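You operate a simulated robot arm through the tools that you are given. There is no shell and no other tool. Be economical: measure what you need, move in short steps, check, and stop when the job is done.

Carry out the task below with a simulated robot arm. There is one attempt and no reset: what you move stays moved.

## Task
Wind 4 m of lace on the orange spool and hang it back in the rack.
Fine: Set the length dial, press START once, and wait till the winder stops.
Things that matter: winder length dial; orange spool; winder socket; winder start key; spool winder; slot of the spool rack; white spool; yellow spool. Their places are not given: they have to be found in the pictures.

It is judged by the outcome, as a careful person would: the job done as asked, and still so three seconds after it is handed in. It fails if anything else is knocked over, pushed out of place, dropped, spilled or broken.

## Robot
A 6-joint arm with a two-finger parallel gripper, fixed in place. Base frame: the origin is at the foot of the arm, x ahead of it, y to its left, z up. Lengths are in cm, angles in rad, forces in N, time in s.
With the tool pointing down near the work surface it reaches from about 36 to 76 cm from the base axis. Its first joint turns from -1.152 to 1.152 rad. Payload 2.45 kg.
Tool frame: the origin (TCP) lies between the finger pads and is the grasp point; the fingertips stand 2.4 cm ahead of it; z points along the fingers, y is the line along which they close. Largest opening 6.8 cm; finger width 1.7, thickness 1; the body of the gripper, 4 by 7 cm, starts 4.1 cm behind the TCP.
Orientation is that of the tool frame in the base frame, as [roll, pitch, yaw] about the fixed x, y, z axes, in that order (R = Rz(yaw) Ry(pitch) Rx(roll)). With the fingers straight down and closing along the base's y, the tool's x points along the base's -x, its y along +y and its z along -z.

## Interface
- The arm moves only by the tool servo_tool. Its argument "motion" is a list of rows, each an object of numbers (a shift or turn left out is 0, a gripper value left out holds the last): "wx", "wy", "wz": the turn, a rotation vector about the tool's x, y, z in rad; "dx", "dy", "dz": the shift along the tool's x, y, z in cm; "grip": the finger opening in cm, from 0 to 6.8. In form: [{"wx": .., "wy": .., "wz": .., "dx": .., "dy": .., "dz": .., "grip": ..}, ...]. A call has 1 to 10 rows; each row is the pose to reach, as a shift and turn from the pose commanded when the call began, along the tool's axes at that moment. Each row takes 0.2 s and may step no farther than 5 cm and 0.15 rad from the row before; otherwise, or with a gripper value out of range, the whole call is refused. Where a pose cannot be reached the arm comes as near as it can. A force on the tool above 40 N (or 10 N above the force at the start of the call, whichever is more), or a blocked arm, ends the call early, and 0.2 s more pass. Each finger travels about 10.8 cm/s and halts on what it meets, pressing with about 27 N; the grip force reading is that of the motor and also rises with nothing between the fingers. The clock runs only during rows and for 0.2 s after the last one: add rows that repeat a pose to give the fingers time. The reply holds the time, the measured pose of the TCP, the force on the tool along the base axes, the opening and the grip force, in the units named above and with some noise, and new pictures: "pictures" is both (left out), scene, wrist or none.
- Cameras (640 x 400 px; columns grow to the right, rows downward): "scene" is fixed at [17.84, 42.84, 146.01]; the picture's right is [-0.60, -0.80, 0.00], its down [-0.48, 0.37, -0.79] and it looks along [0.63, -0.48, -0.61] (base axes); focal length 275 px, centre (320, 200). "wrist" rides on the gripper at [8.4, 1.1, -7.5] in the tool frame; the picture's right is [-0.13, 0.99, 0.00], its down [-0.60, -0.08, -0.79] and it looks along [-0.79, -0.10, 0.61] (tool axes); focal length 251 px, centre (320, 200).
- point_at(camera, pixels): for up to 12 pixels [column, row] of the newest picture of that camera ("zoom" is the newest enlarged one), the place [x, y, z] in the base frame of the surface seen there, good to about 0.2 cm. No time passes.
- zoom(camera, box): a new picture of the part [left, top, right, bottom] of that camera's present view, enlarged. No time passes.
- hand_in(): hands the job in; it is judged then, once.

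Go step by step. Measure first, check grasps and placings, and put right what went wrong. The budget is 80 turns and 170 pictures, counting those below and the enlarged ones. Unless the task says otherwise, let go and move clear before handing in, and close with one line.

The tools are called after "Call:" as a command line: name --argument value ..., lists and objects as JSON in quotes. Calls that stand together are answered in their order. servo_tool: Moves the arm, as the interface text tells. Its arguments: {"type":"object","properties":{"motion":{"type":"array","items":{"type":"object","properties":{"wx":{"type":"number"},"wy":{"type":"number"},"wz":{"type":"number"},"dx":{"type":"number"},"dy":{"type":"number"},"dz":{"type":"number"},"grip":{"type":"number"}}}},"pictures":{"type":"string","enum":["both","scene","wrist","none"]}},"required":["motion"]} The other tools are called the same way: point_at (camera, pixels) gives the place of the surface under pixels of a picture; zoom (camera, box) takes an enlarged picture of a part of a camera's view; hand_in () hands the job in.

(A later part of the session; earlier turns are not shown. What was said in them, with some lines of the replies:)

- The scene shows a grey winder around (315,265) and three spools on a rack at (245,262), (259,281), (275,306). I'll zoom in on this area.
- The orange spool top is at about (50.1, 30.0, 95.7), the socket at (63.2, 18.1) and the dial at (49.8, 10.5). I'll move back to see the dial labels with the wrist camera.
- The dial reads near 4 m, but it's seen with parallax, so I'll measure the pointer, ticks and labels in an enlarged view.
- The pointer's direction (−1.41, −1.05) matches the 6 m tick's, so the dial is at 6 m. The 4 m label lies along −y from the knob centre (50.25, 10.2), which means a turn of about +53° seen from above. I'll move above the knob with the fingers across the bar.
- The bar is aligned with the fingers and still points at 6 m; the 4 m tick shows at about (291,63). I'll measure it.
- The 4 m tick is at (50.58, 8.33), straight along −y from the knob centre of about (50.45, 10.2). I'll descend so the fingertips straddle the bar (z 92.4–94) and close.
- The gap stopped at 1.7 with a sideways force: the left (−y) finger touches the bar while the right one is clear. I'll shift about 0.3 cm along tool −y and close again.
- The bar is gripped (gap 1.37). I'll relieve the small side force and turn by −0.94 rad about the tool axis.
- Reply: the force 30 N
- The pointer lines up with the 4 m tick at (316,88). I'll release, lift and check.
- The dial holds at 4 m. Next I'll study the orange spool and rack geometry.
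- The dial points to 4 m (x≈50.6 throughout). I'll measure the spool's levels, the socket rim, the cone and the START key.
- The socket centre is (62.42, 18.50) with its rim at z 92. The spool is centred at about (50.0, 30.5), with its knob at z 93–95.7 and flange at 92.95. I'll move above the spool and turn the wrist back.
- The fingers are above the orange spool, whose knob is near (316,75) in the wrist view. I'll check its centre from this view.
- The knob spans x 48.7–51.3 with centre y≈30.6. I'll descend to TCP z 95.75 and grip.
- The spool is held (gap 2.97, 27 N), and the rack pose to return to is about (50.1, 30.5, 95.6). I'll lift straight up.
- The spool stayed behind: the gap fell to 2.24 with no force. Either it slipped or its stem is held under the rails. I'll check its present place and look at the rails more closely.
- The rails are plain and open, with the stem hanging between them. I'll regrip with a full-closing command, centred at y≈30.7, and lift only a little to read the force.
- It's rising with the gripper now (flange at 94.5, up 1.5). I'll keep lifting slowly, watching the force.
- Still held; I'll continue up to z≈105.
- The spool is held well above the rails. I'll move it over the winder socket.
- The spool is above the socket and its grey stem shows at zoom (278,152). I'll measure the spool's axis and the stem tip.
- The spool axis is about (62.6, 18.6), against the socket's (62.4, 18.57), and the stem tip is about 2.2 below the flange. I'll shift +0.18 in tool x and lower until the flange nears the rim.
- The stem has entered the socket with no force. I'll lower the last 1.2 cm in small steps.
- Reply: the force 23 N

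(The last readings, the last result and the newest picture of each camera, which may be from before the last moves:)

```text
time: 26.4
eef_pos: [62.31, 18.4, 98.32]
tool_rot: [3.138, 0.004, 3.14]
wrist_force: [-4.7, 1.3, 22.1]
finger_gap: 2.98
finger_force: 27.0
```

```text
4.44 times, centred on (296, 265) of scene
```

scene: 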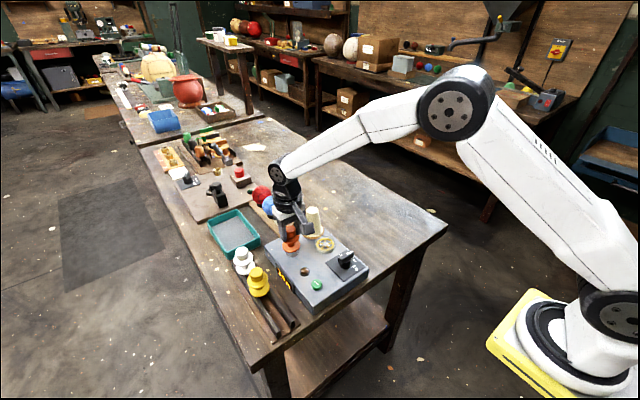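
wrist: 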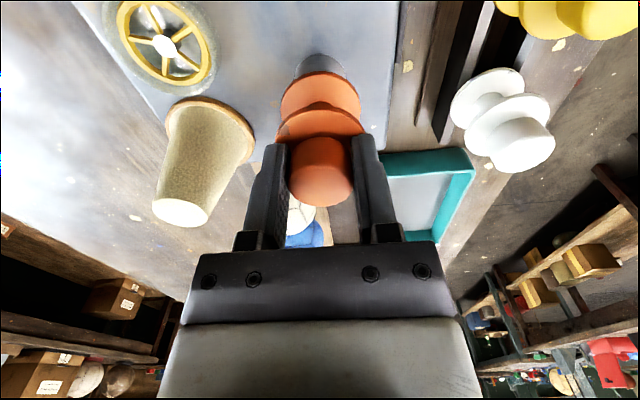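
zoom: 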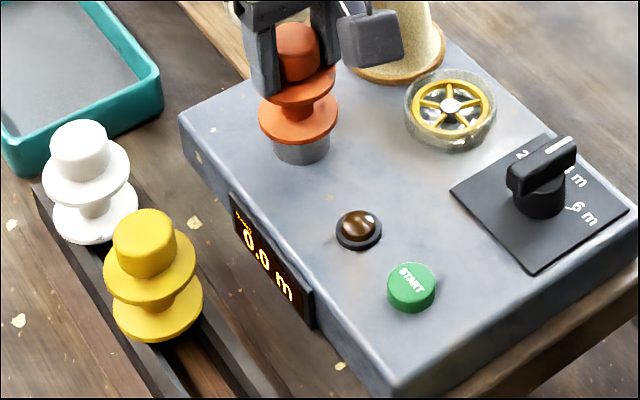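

The display reads "0.0 m", and the 22 N upward force says the spool is seated. I'll release and rise.

Call:
servo_tool --motion '[{"dz": 0, "grip": 5}, {"dz": 0, "grip": 5}, {"dz": 0}, {"dz": -3}, {"dz": -7}, {"dz": -10}, {"dz": -10}]'

Call:
zoom --camera "scene" --box '[256, 220, 376, 310]'

Call:
point_at --camera "scene" --pixels '[[317, 281], [312, 285], [322, 285], [317, 284], [317, 287]]'

```text
time: 28.0
eef_pos: [62.19, 18.16, 108.26]
tool_rot: [3.14, 0.001, -3.141]
wrist_force: [-0.6, 0.3, 1.2]
finger_gap: 5.01
finger_force: 0.1
```

scene: 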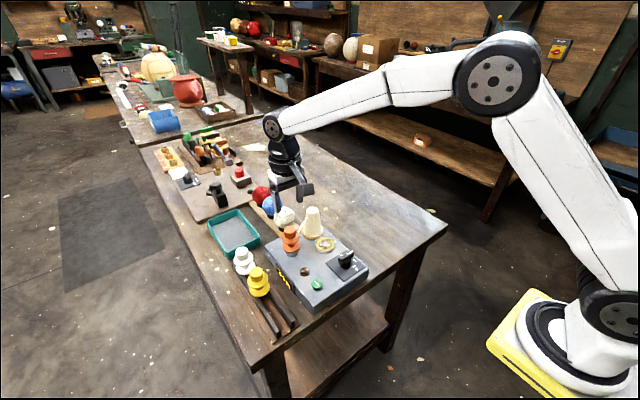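
wrist: 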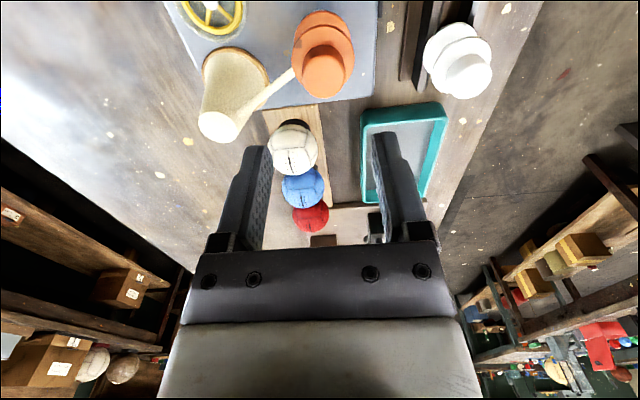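

```text
4.44 times, centred on (316, 265) of scene
```

zoom: 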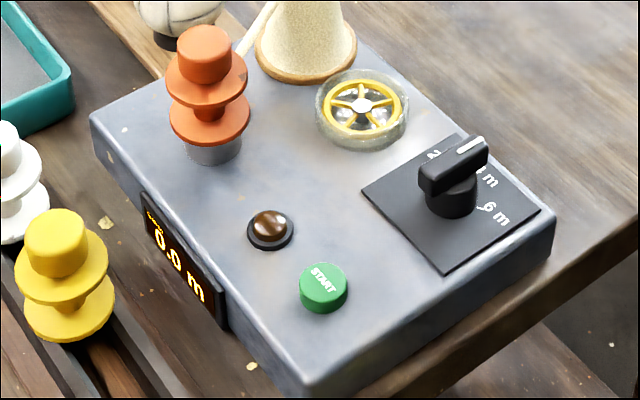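

```text
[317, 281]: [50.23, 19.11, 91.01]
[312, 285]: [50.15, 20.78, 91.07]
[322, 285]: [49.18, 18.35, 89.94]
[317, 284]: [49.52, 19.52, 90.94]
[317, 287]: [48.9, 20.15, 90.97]
```

The spool is seated, a lace strand runs to it and the dial is on 4 m. START is centred at about (49.55, 19.55, 91.0), so I'll move above it with closed fingers.

Call:
servo_tool --motion '[{"dx": 3, "dy": 0.3, "grip": 0}, {"dx": 7, "dy": 0.7}, {"dx": 11, "dy": 1}, {"dx": 12.7, "dy": 1.2, "dz": 3}, {"dx": 12.7, "dy": 1.2, "dz": 7}, {"dx": 12.7, "dy": 1.2, "dz": 11}, {"dx": 12.7, "dy": 1.2, "dz": 12.5}, {"dx": 12.7, "dy": 1.2, "dz": 12.5}]'

Call:
zoom --camera "scene" --box '[256, 220, 376, 310]'

```text
time: 29.8
eef_pos: [49.65, 19.72, 95.61]
tool_rot: [3.141, 0.002, 3.142]
wrist_force: [0.4, -1.3, 0.2]
finger_gap: 0.0
finger_force: 23.5
```

scene: 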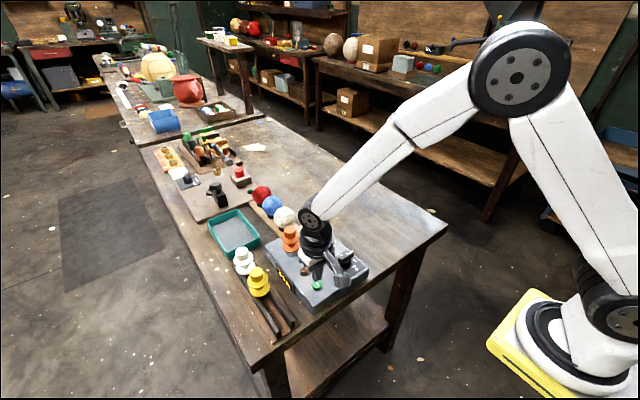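
wrist: 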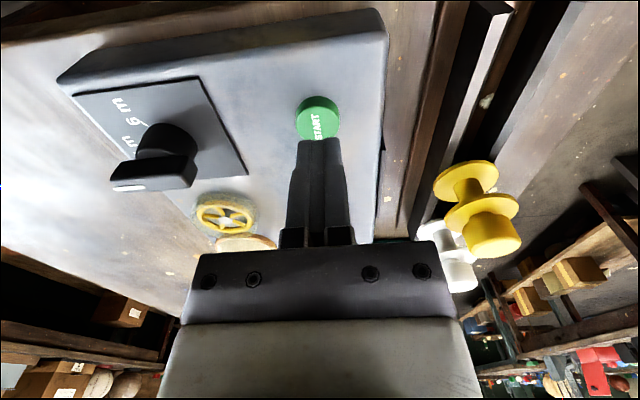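

```text
4.44 times, centred on (316, 265) of scene
```

zoom: 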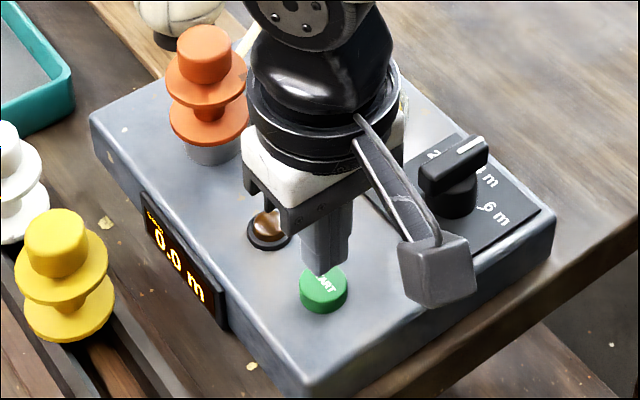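

The fingertips are right above the key. I'll press once: down to about tip z 90.6, then back up.

Call:
servo_tool --motion '[{"dz": 1.2}, {"dz": 2}, {"dz": 2.4}, {"dz": 2.7}, {"dz": 1}, {"dz": -2}, {"dz": -2}]' --pictures "scene"

Call:
zoom --camera "scene" --box '[256, 220, 376, 310]'

```text
time: 31.4
eef_pos: [49.53, 19.57, 97.56]
tool_rot: [3.139, 0.001, -3.14]
wrist_force: [0.4, 0.2, 0.0]
finger_gap: 0.02
finger_force: 24.0
```

scene: 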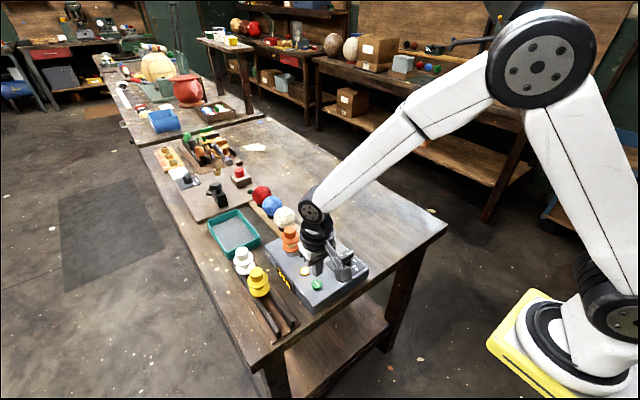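

```text
4.44 times, centred on (316, 265) of scene
```

zoom: 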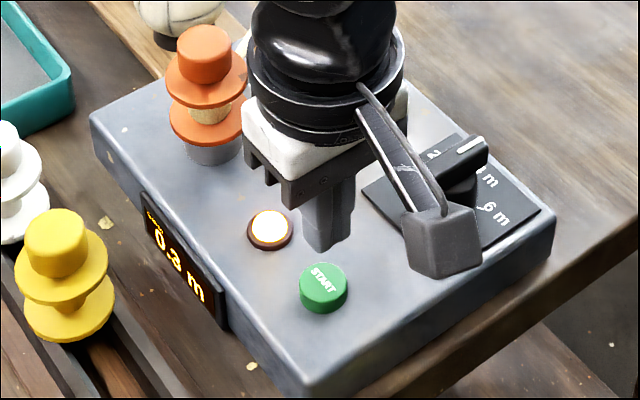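

The lamp is lit and the display shows 0.3 m, so it's winding. I'll rise clear and wait.

Call:
servo_tool --motion '[{"dz": -4}, {"dz": -8}, {"dz": -10}, {"dz": -10}, {"dz": -10}, {"dz": -10}, {"dz": -10}, {"dz": -10}, {"dz": -10}, {"dz": -10}]' --pictures "none"

Call:
servo_tool --motion '[{"grip": 5}, {}, {}, {}, {}, {}, {}, {}, {}, {}]' --pictures "none"

Call:
servo_tool --motion '[{}, {}, {}, {}, {}, {}, {}, {}, {}, {}]' --pictures "none"

Call:
servo_tool --motion '[{}, {}, {}, {}, {}, {}, {}, {}, {}, {}]' --pictures "scene"

Call:
zoom --camera "scene" --box '[256, 220, 376, 310]'

```text
time: 33.6
eef_pos: [49.33, 19.65, 107.6]
tool_rot: [3.138, 0.001, -3.141]
wrist_force: [0.0, 0.0, -0.1]
finger_gap: 0.0
finger_force: 23.3
```

```text
time: 35.8
eef_pos: [49.3, 19.7, 107.53]
tool_rot: [3.14, 0.002, 3.14]
wrist_force: [-0.8, -0.8, 0.1]
finger_gap: 5.01
finger_force: 0.1
```

```text
time: 38.0
eef_pos: [49.22, 19.71, 107.54]
tool_rot: [3.139, 0.002, 3.141]
wrist_force: [-0.5, -0.8, -0.1]
finger_gap: 5.01
finger_force: 0.2
```

```text
time: 40.2
eef_pos: [49.18, 19.63, 107.53]
tool_rot: [3.141, 0.002, 3.14]
wrist_force: [-0.1, 0.5, -0.2]
finger_gap: 4.99
finger_force: 0.0
```

scene: 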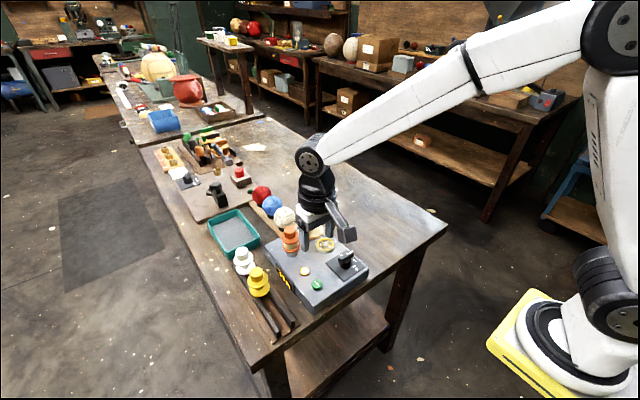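

```text
4.44 times, centred on (316, 265) of scene
```

zoom: 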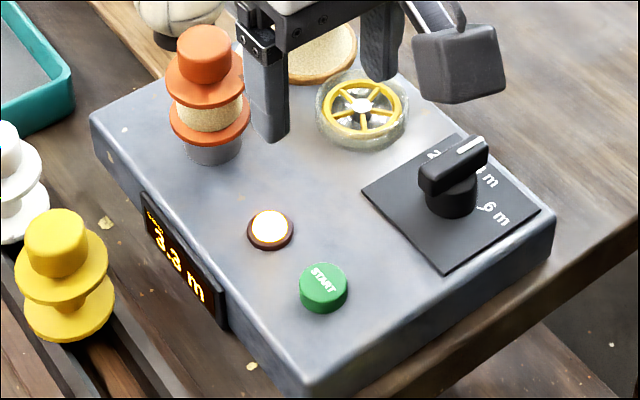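

The display shows 3.3 m with the lamp still on. I'll wait a few more seconds.

Call:
servo_tool --motion '[{}, {}, {}, {}, {}, {}, {}, {}, {}, {}]' --pictures "none"

Call:
servo_tool --motion '[{}, {}, {}, {}, {}, {}, {}, {}, {}, {}]' --pictures "scene"

Call:
zoom --camera "scene" --box '[256, 220, 336, 310]'

```text
time: 42.4
eef_pos: [49.42, 19.74, 107.51]
tool_rot: [3.139, 0.002, -3.141]
wrist_force: [-0.2, -0.1, 0.4]
finger_gap: 5.01
finger_force: 0.1
```

```text
time: 44.6
eef_pos: [49.46, 19.77, 107.56]
tool_rot: [3.139, 0.002, 3.141]
wrist_force: [0.0, 0.2, 1.3]
finger_gap: 5.01
finger_force: 0.0
```

scene: 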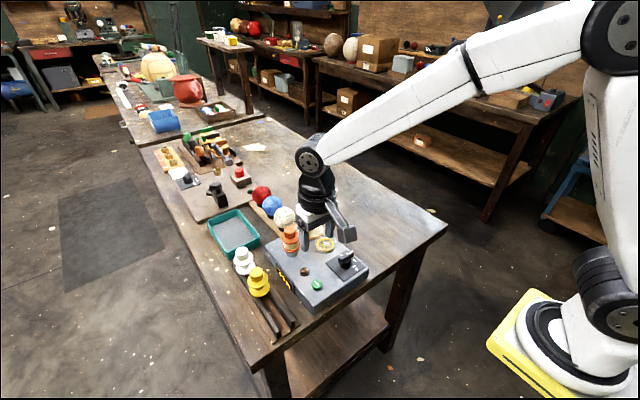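

```text
4.44 times, centred on (296, 265) of scene
```

zoom: 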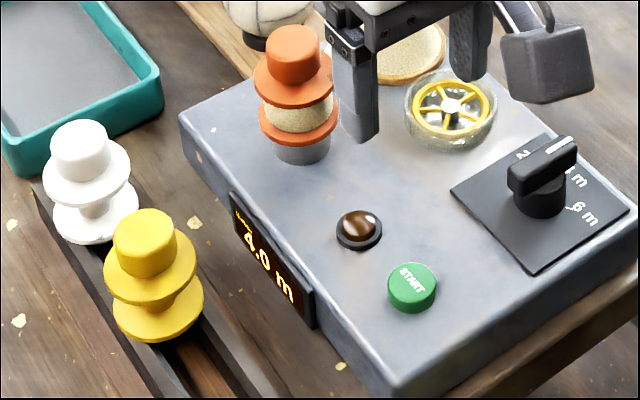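

It has stopped at 4.0 m with the lamp off. I'll go back above the spool.

Call:
servo_tool --motion '[{"dx": -3, "dz": -1}, {"dx": -7, "dy": -0.6, "dz": -1}, {"dx": -11, "dy": -1.1, "dz": -1}, {"dx": -12.9, "dy": -1.2, "dz": -1}, {"dx": -12.9, "dy": -1.2, "dz": -1}]'

Call:
zoom --camera "wrist" --box '[240, 0, 400, 100]'

Call:
point_at --camera "wrist" --pixels '[[320, 60], [325, 75], [300, 65], [350, 65], [292, 45], [355, 45]]'

```text
time: 45.8
eef_pos: [62.36, 18.56, 108.58]
tool_rot: [3.14, 0.0, 3.139]
wrist_force: [-0.8, -0.8, -0.7]
finger_gap: 5.01
finger_force: 0.1
```

scene: 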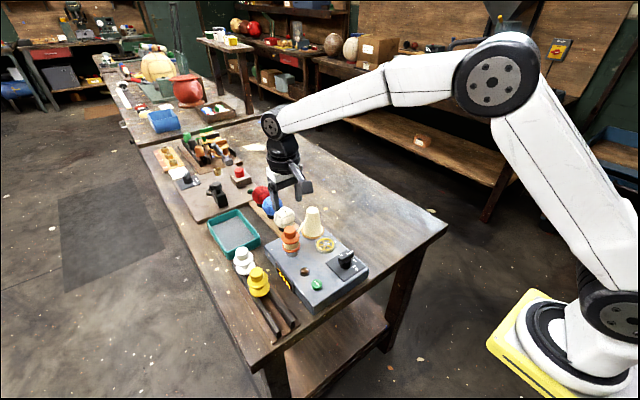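
wrist: 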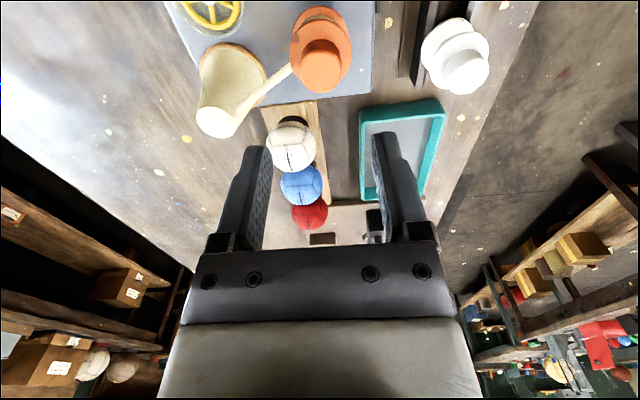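

```text
4.00 times, centred on (320, 50) of wrist
```

zoom: 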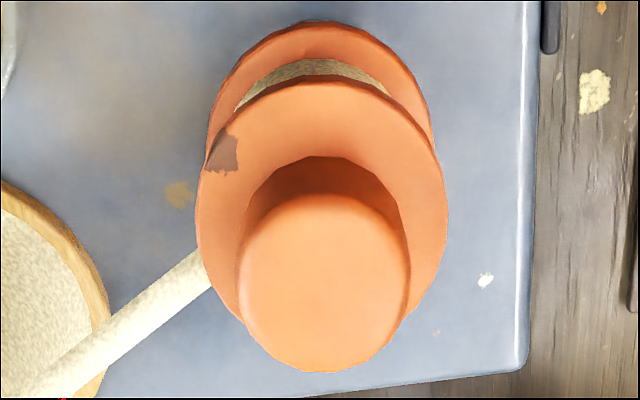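

```text
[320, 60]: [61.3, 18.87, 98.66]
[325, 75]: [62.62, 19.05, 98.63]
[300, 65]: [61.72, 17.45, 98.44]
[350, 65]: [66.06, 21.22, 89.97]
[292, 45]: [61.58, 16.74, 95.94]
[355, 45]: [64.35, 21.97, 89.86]
```

Call:
point_at --camera "wrist" --pixels '[[301, 62], [341, 62], [320, 91], [301, 70], [340, 70], [291, 50], [349, 50], [320, 23]]'

```text
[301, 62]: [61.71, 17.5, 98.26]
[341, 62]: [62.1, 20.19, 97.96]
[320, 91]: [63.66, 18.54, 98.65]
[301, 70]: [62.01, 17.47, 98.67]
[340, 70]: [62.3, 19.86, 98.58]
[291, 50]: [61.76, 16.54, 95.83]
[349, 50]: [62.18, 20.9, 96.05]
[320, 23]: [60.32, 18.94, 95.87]
```

The knob is centred at about (62.37, 18.72). I'll descend to TCP z≈98.55 and grip fully.

Call:
servo_tool --motion '[{"dy": 0.16, "dz": 3}, {"dy": 0.16, "dz": 6.5}, {"dy": 0.16, "dz": 9}, {"dy": 0.16, "dz": 10.03}, {"dy": 0.16, "dz": 10.03}, {"dy": 0.16, "dz": 10.03, "grip": 0}, {"dy": 0.16, "dz": 10.03}, {"dy": 0.16, "dz": 10.03}, {"dy": 0.16, "dz": 10.03}]' --pictures "none"

Call:
servo_tool --motion '[{"dz": -0.3}, {"dz": -0.6}, {"dz": -0.9}, {"dz": -1.2}, {"dz": -1.2}]'

Call:
zoom --camera "scene" --box '[248, 210, 344, 270]'

```text
time: 47.8
eef_pos: [62.45, 18.63, 98.56]
tool_rot: [3.139, 0.0, -3.141]
wrist_force: [0.2, -3.1, -1.5]
finger_gap: 3.01
finger_force: 26.7
```

```text
time: 49.0
eef_pos: [62.49, 18.68, 99.88]
tool_rot: [3.14, 0.0, -3.141]
wrist_force: [-3.8, -0.1, -1.7]
finger_gap: 2.99
finger_force: 26.7
```

scene: 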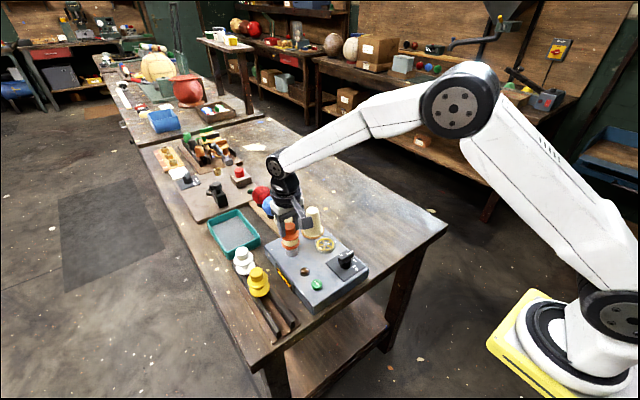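
wrist: 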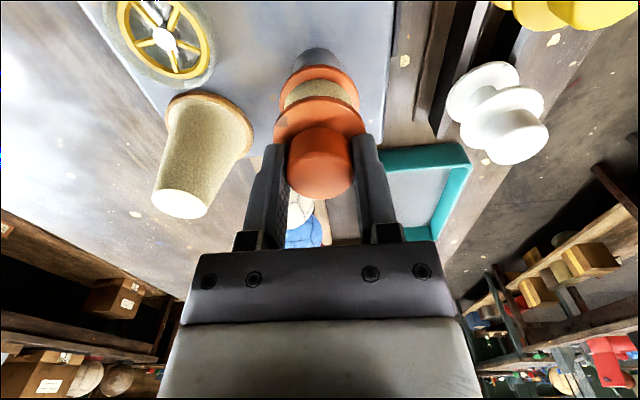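

```text
6.67 times, centred on (296, 240) of scene
```

zoom: 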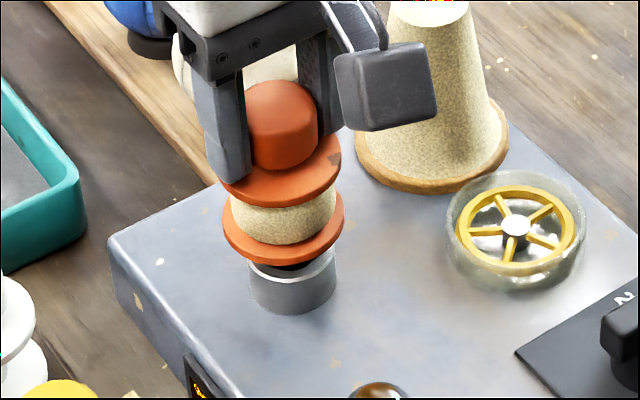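

The wound spool is lifting, the strand is cut and the grip is firm. I'll lift slowly to z≈105.5.

Call:
servo_tool --motion '[{"dz": -0.5}, {"dz": -1.2}, {"dz": -2}, {"dz": -2.8}, {"dz": -3.6}, {"dz": -4.4}, {"dz": -5.1}, {"dz": -5.6}, {"dz": -5.6}]' --pictures "scene"

Call:
zoom --camera "scene" --box '[248, 195, 344, 255]'

```text
time: 51.0
eef_pos: [62.36, 18.73, 105.35]
tool_rot: [3.141, 0.0, 3.141]
wrist_force: [-0.1, -0.6, -0.7]
finger_gap: 2.96
finger_force: 26.9
```

scene: 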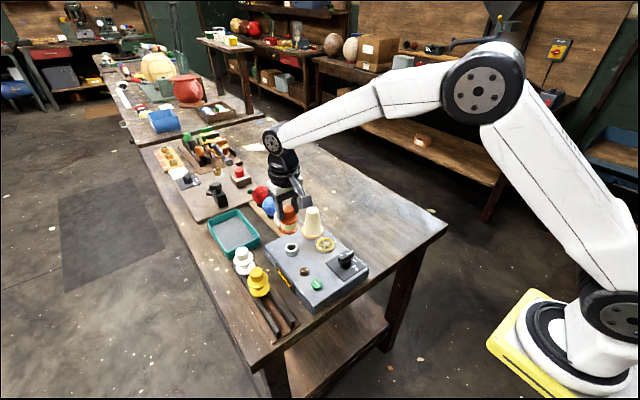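

```text
6.67 times, centred on (296, 225) of scene
```

zoom: 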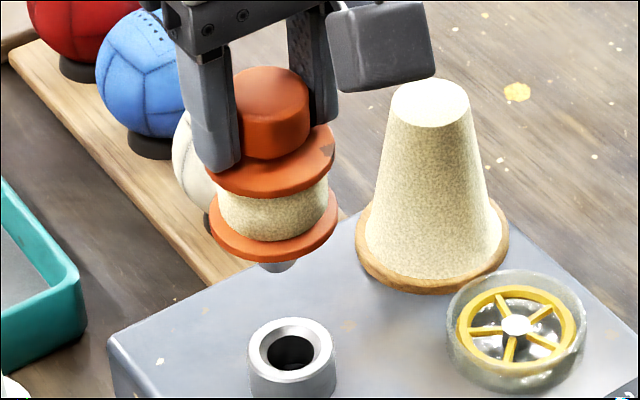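

It's free of the socket. I'll carry it back above its place in the rack, at about (50.0, 30.75).

Call:
servo_tool --motion '[{"dx": 2.4, "dy": 1, "dz": -0.4}, {"dx": 4.9, "dy": 2.5, "dz": -0.4}, {"dx": 7.4, "dy": 4.5, "dz": -0.4}, {"dx": 9.9, "dy": 7, "dz": -0.4}, {"dx": 11.4, "dy": 9.5, "dz": -0.4}, {"dx": 12.2, "dy": 11.4, "dz": -0.4}, {"dx": 12.36, "dy": 12.0, "dz": -0.4}, {"dx": 12.36, "dy": 12.0, "dz": -0.4}]'

Call:
zoom --camera "scene" --box '[232, 250, 328, 325]'

Call:
zoom --camera "wrist" --box '[240, 0, 400, 140]'

```text
time: 52.8
eef_pos: [50.11, 30.64, 105.96]
tool_rot: [3.141, 0.0, -3.141]
wrist_force: [0.1, 0.6, -0.4]
finger_gap: 2.99
finger_force: 27.0
```

scene: 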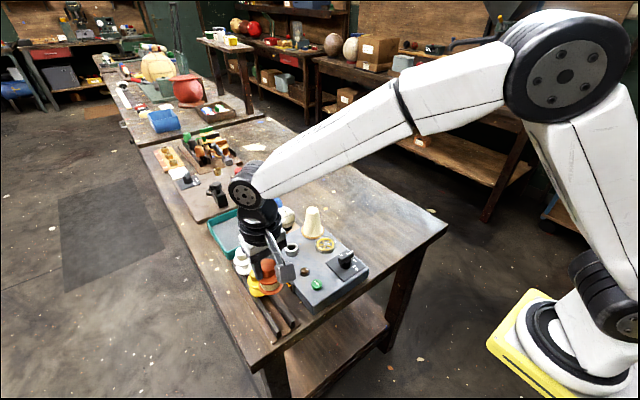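
wrist: 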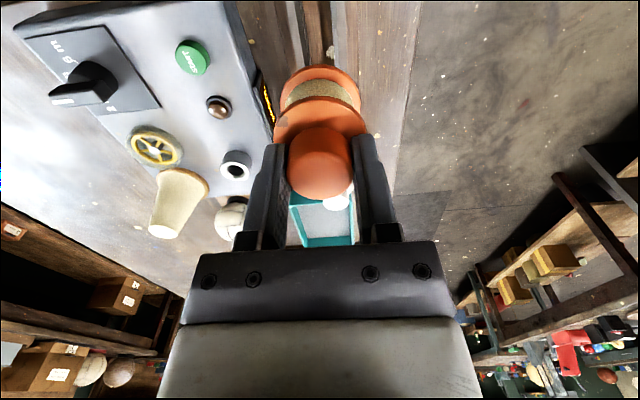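

```text
5.33 times, centred on (280, 288) of scene
```

zoom: 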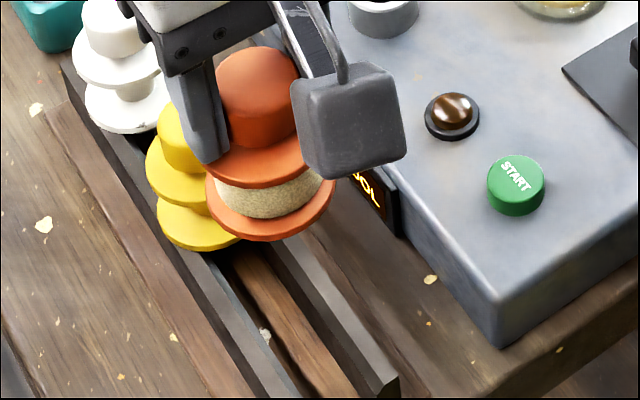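

```text
2.86 times, centred on (320, 70) of wrist
```

zoom: 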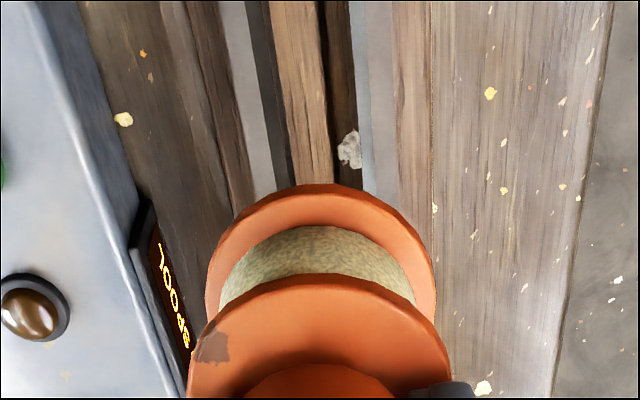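

I'll measure the rails' inner edges and the spool's flange so the stem goes down the slot's middle.

Call:
point_at --camera "zoom" --pixels '[[245, 100], [258, 120], [372, 100], [358, 60], [390, 100], [372, 150], [215, 280], [428, 280], [318, 195], [195, 370], [445, 360], [320, 290]]'

Call:
point_at --camera "scene" --pixels '[[268, 306], [273, 313], [277, 322], [289, 318], [284, 308], [279, 300], [286, 314], [270, 313]]'

```text
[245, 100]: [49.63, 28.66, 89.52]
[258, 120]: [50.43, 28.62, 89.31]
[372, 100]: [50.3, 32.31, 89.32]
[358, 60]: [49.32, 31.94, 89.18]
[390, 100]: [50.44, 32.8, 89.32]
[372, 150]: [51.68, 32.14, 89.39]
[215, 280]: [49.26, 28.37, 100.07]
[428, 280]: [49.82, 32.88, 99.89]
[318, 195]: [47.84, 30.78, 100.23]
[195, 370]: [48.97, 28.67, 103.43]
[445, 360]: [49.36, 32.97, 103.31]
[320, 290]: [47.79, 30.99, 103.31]
```

```text
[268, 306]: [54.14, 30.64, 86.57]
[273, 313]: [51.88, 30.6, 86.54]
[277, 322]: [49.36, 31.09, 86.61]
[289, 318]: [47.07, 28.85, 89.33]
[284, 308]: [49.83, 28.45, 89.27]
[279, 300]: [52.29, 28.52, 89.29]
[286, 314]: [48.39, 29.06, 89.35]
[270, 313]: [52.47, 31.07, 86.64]
```

The slot is centred at y≈30.5 and the spool axis at ≈30.7, so I'll shift −0.1 and lower it.

Call:
servo_tool --motion '[{"dx": 0.05, "dy": -0.1, "dz": 2}, {"dx": 0.05, "dy": -0.1, "dz": 4}, {"dx": 0.05, "dy": -0.1, "dz": 6}, {"dx": 0.05, "dy": -0.1, "dz": 7.2}, {"dx": 0.05, "dy": -0.1, "dz": 8.4}, {"dx": 0.05, "dy": -0.1, "dz": 9.2}, {"dx": 0.05, "dy": -0.1, "dz": 9.8}, {"dx": 0.05, "dy": -0.1, "dz": 9.8}]' --pictures "scene"

Call:
zoom --camera "scene" --box '[232, 260, 328, 335]'

```text
time: 54.6
eef_pos: [49.99, 30.58, 96.0]
tool_rot: [3.14, 0.002, -3.141]
wrist_force: [0.1, 0.1, -1.5]
finger_gap: 2.99
finger_force: 27.3
```

scene: 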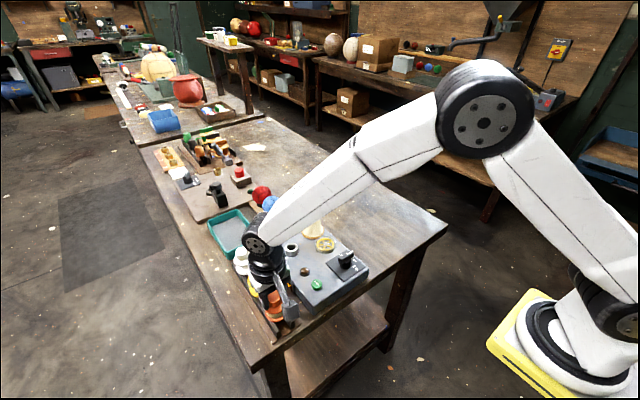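

```text
5.33 times, centred on (280, 298) of scene
```

zoom: 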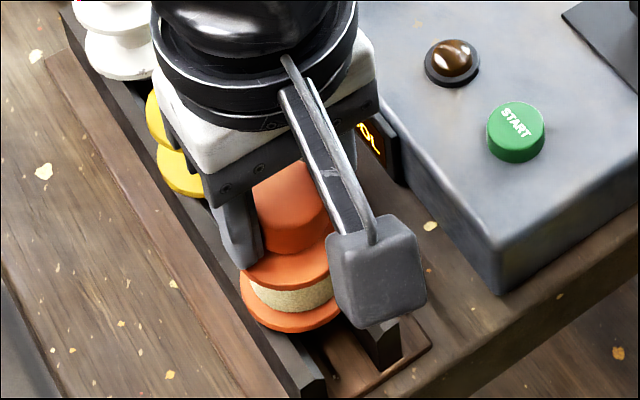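

Almost down, with no side force. I'll lower the last few millimetres until the rails take the weight.

Call:
servo_tool --motion '[{"dz": 0.15}, {"dz": 0.3}, {"dz": 0.42}, {"dz": 0.42}]' --pictures "none"

```text
time: 55.6
eef_pos: [50.06, 30.38, 95.83]
tool_rot: [3.14, 0.002, 3.141]
wrist_force: [0.0, 0.4, 1.6]
finger_gap: 3.01
finger_force: 26.4
```

Call:
servo_tool --motion '[{"dz": 0.1}, {"dz": 0.2}, {"dz": 0.2}]' --pictures "wrist"

Call:
point_at --camera "wrist" --pixels '[[320, 125], [285, 120], [357, 120], [320, 75]]'

```text
time: 56.4
eef_pos: [49.99, 30.48, 95.56]
tool_rot: [3.14, 0.006, -3.141]
wrist_force: [0.6, -3.1, 24.2]
finger_gap: 3.01
finger_force: 26.8
```

wrist: 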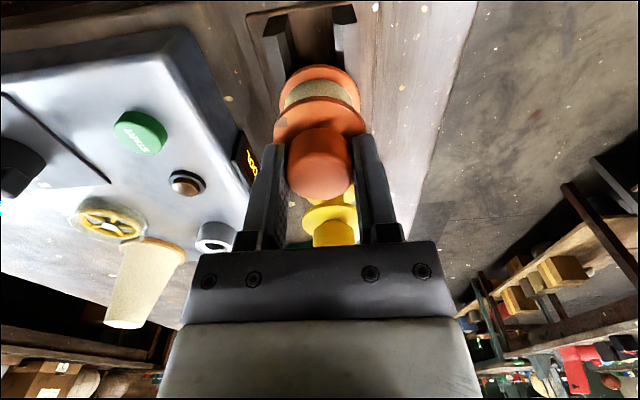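

```text
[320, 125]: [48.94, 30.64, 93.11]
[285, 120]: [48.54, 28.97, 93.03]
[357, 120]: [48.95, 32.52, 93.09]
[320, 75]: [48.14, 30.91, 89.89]
```

The flange is at z≈93.0 as it was originally, and 24 N upward shows it's seated on the rails. I'll open and rise straight up.

Call:
servo_tool --motion '[{"dz": -0.2}, {"dz": -0.2, "grip": 5}, {"dz": -0.2}, {"dz": -0.2}, {"dz": -3}, {"dz": -7}, {"dz": -11}, {"dz": -14}, {"dz": -14}]'

Call:
zoom --camera "scene" --box '[220, 220, 380, 345]'

```text
time: 58.4
eef_pos: [50.04, 30.61, 109.33]
tool_rot: [3.139, 0.001, 3.141]
wrist_force: [0.4, 0.5, -0.3]
finger_gap: 4.98
finger_force: 0.0
```

scene: 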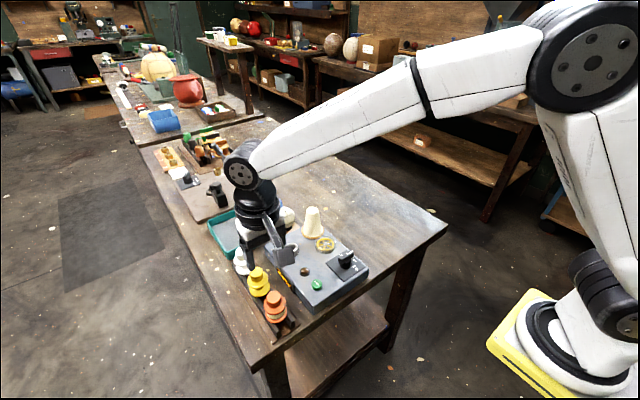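
wrist: 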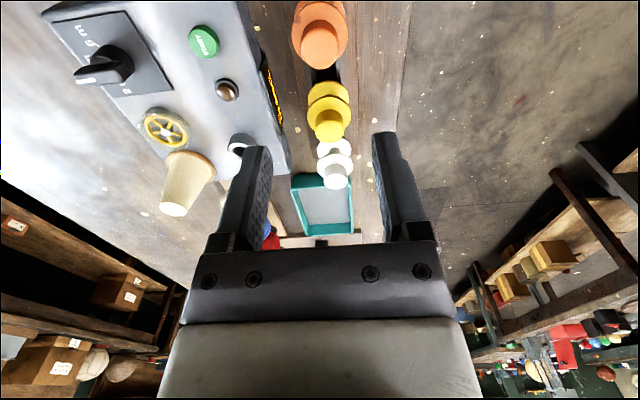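

```text
3.20 times, centred on (300, 282) of scene
```

zoom: 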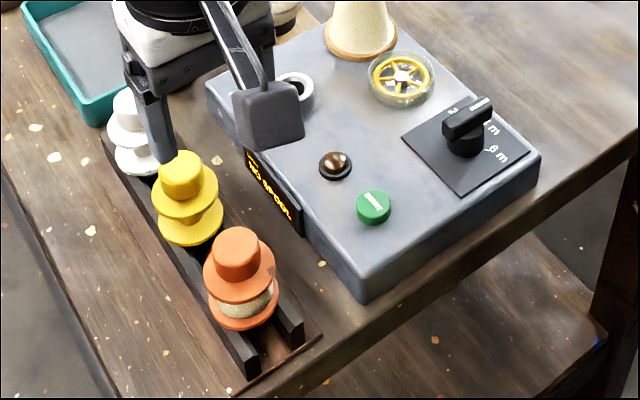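

The orange spool, wound with lace, hangs upright in the rack. The other spools are untouched and the gripper is clear, so I'm handing in.

Call:
hand_in

```text
The job is handed in.
```

The orange spool is wound with 4.0 m of lace, read from the winder's display when it stopped. It is back in its place in the rack. I set the dial from 6 m to 4 m and pressed START once. My first attempt to lift the spool slipped, but it stayed upright in the rack and the second grip held.
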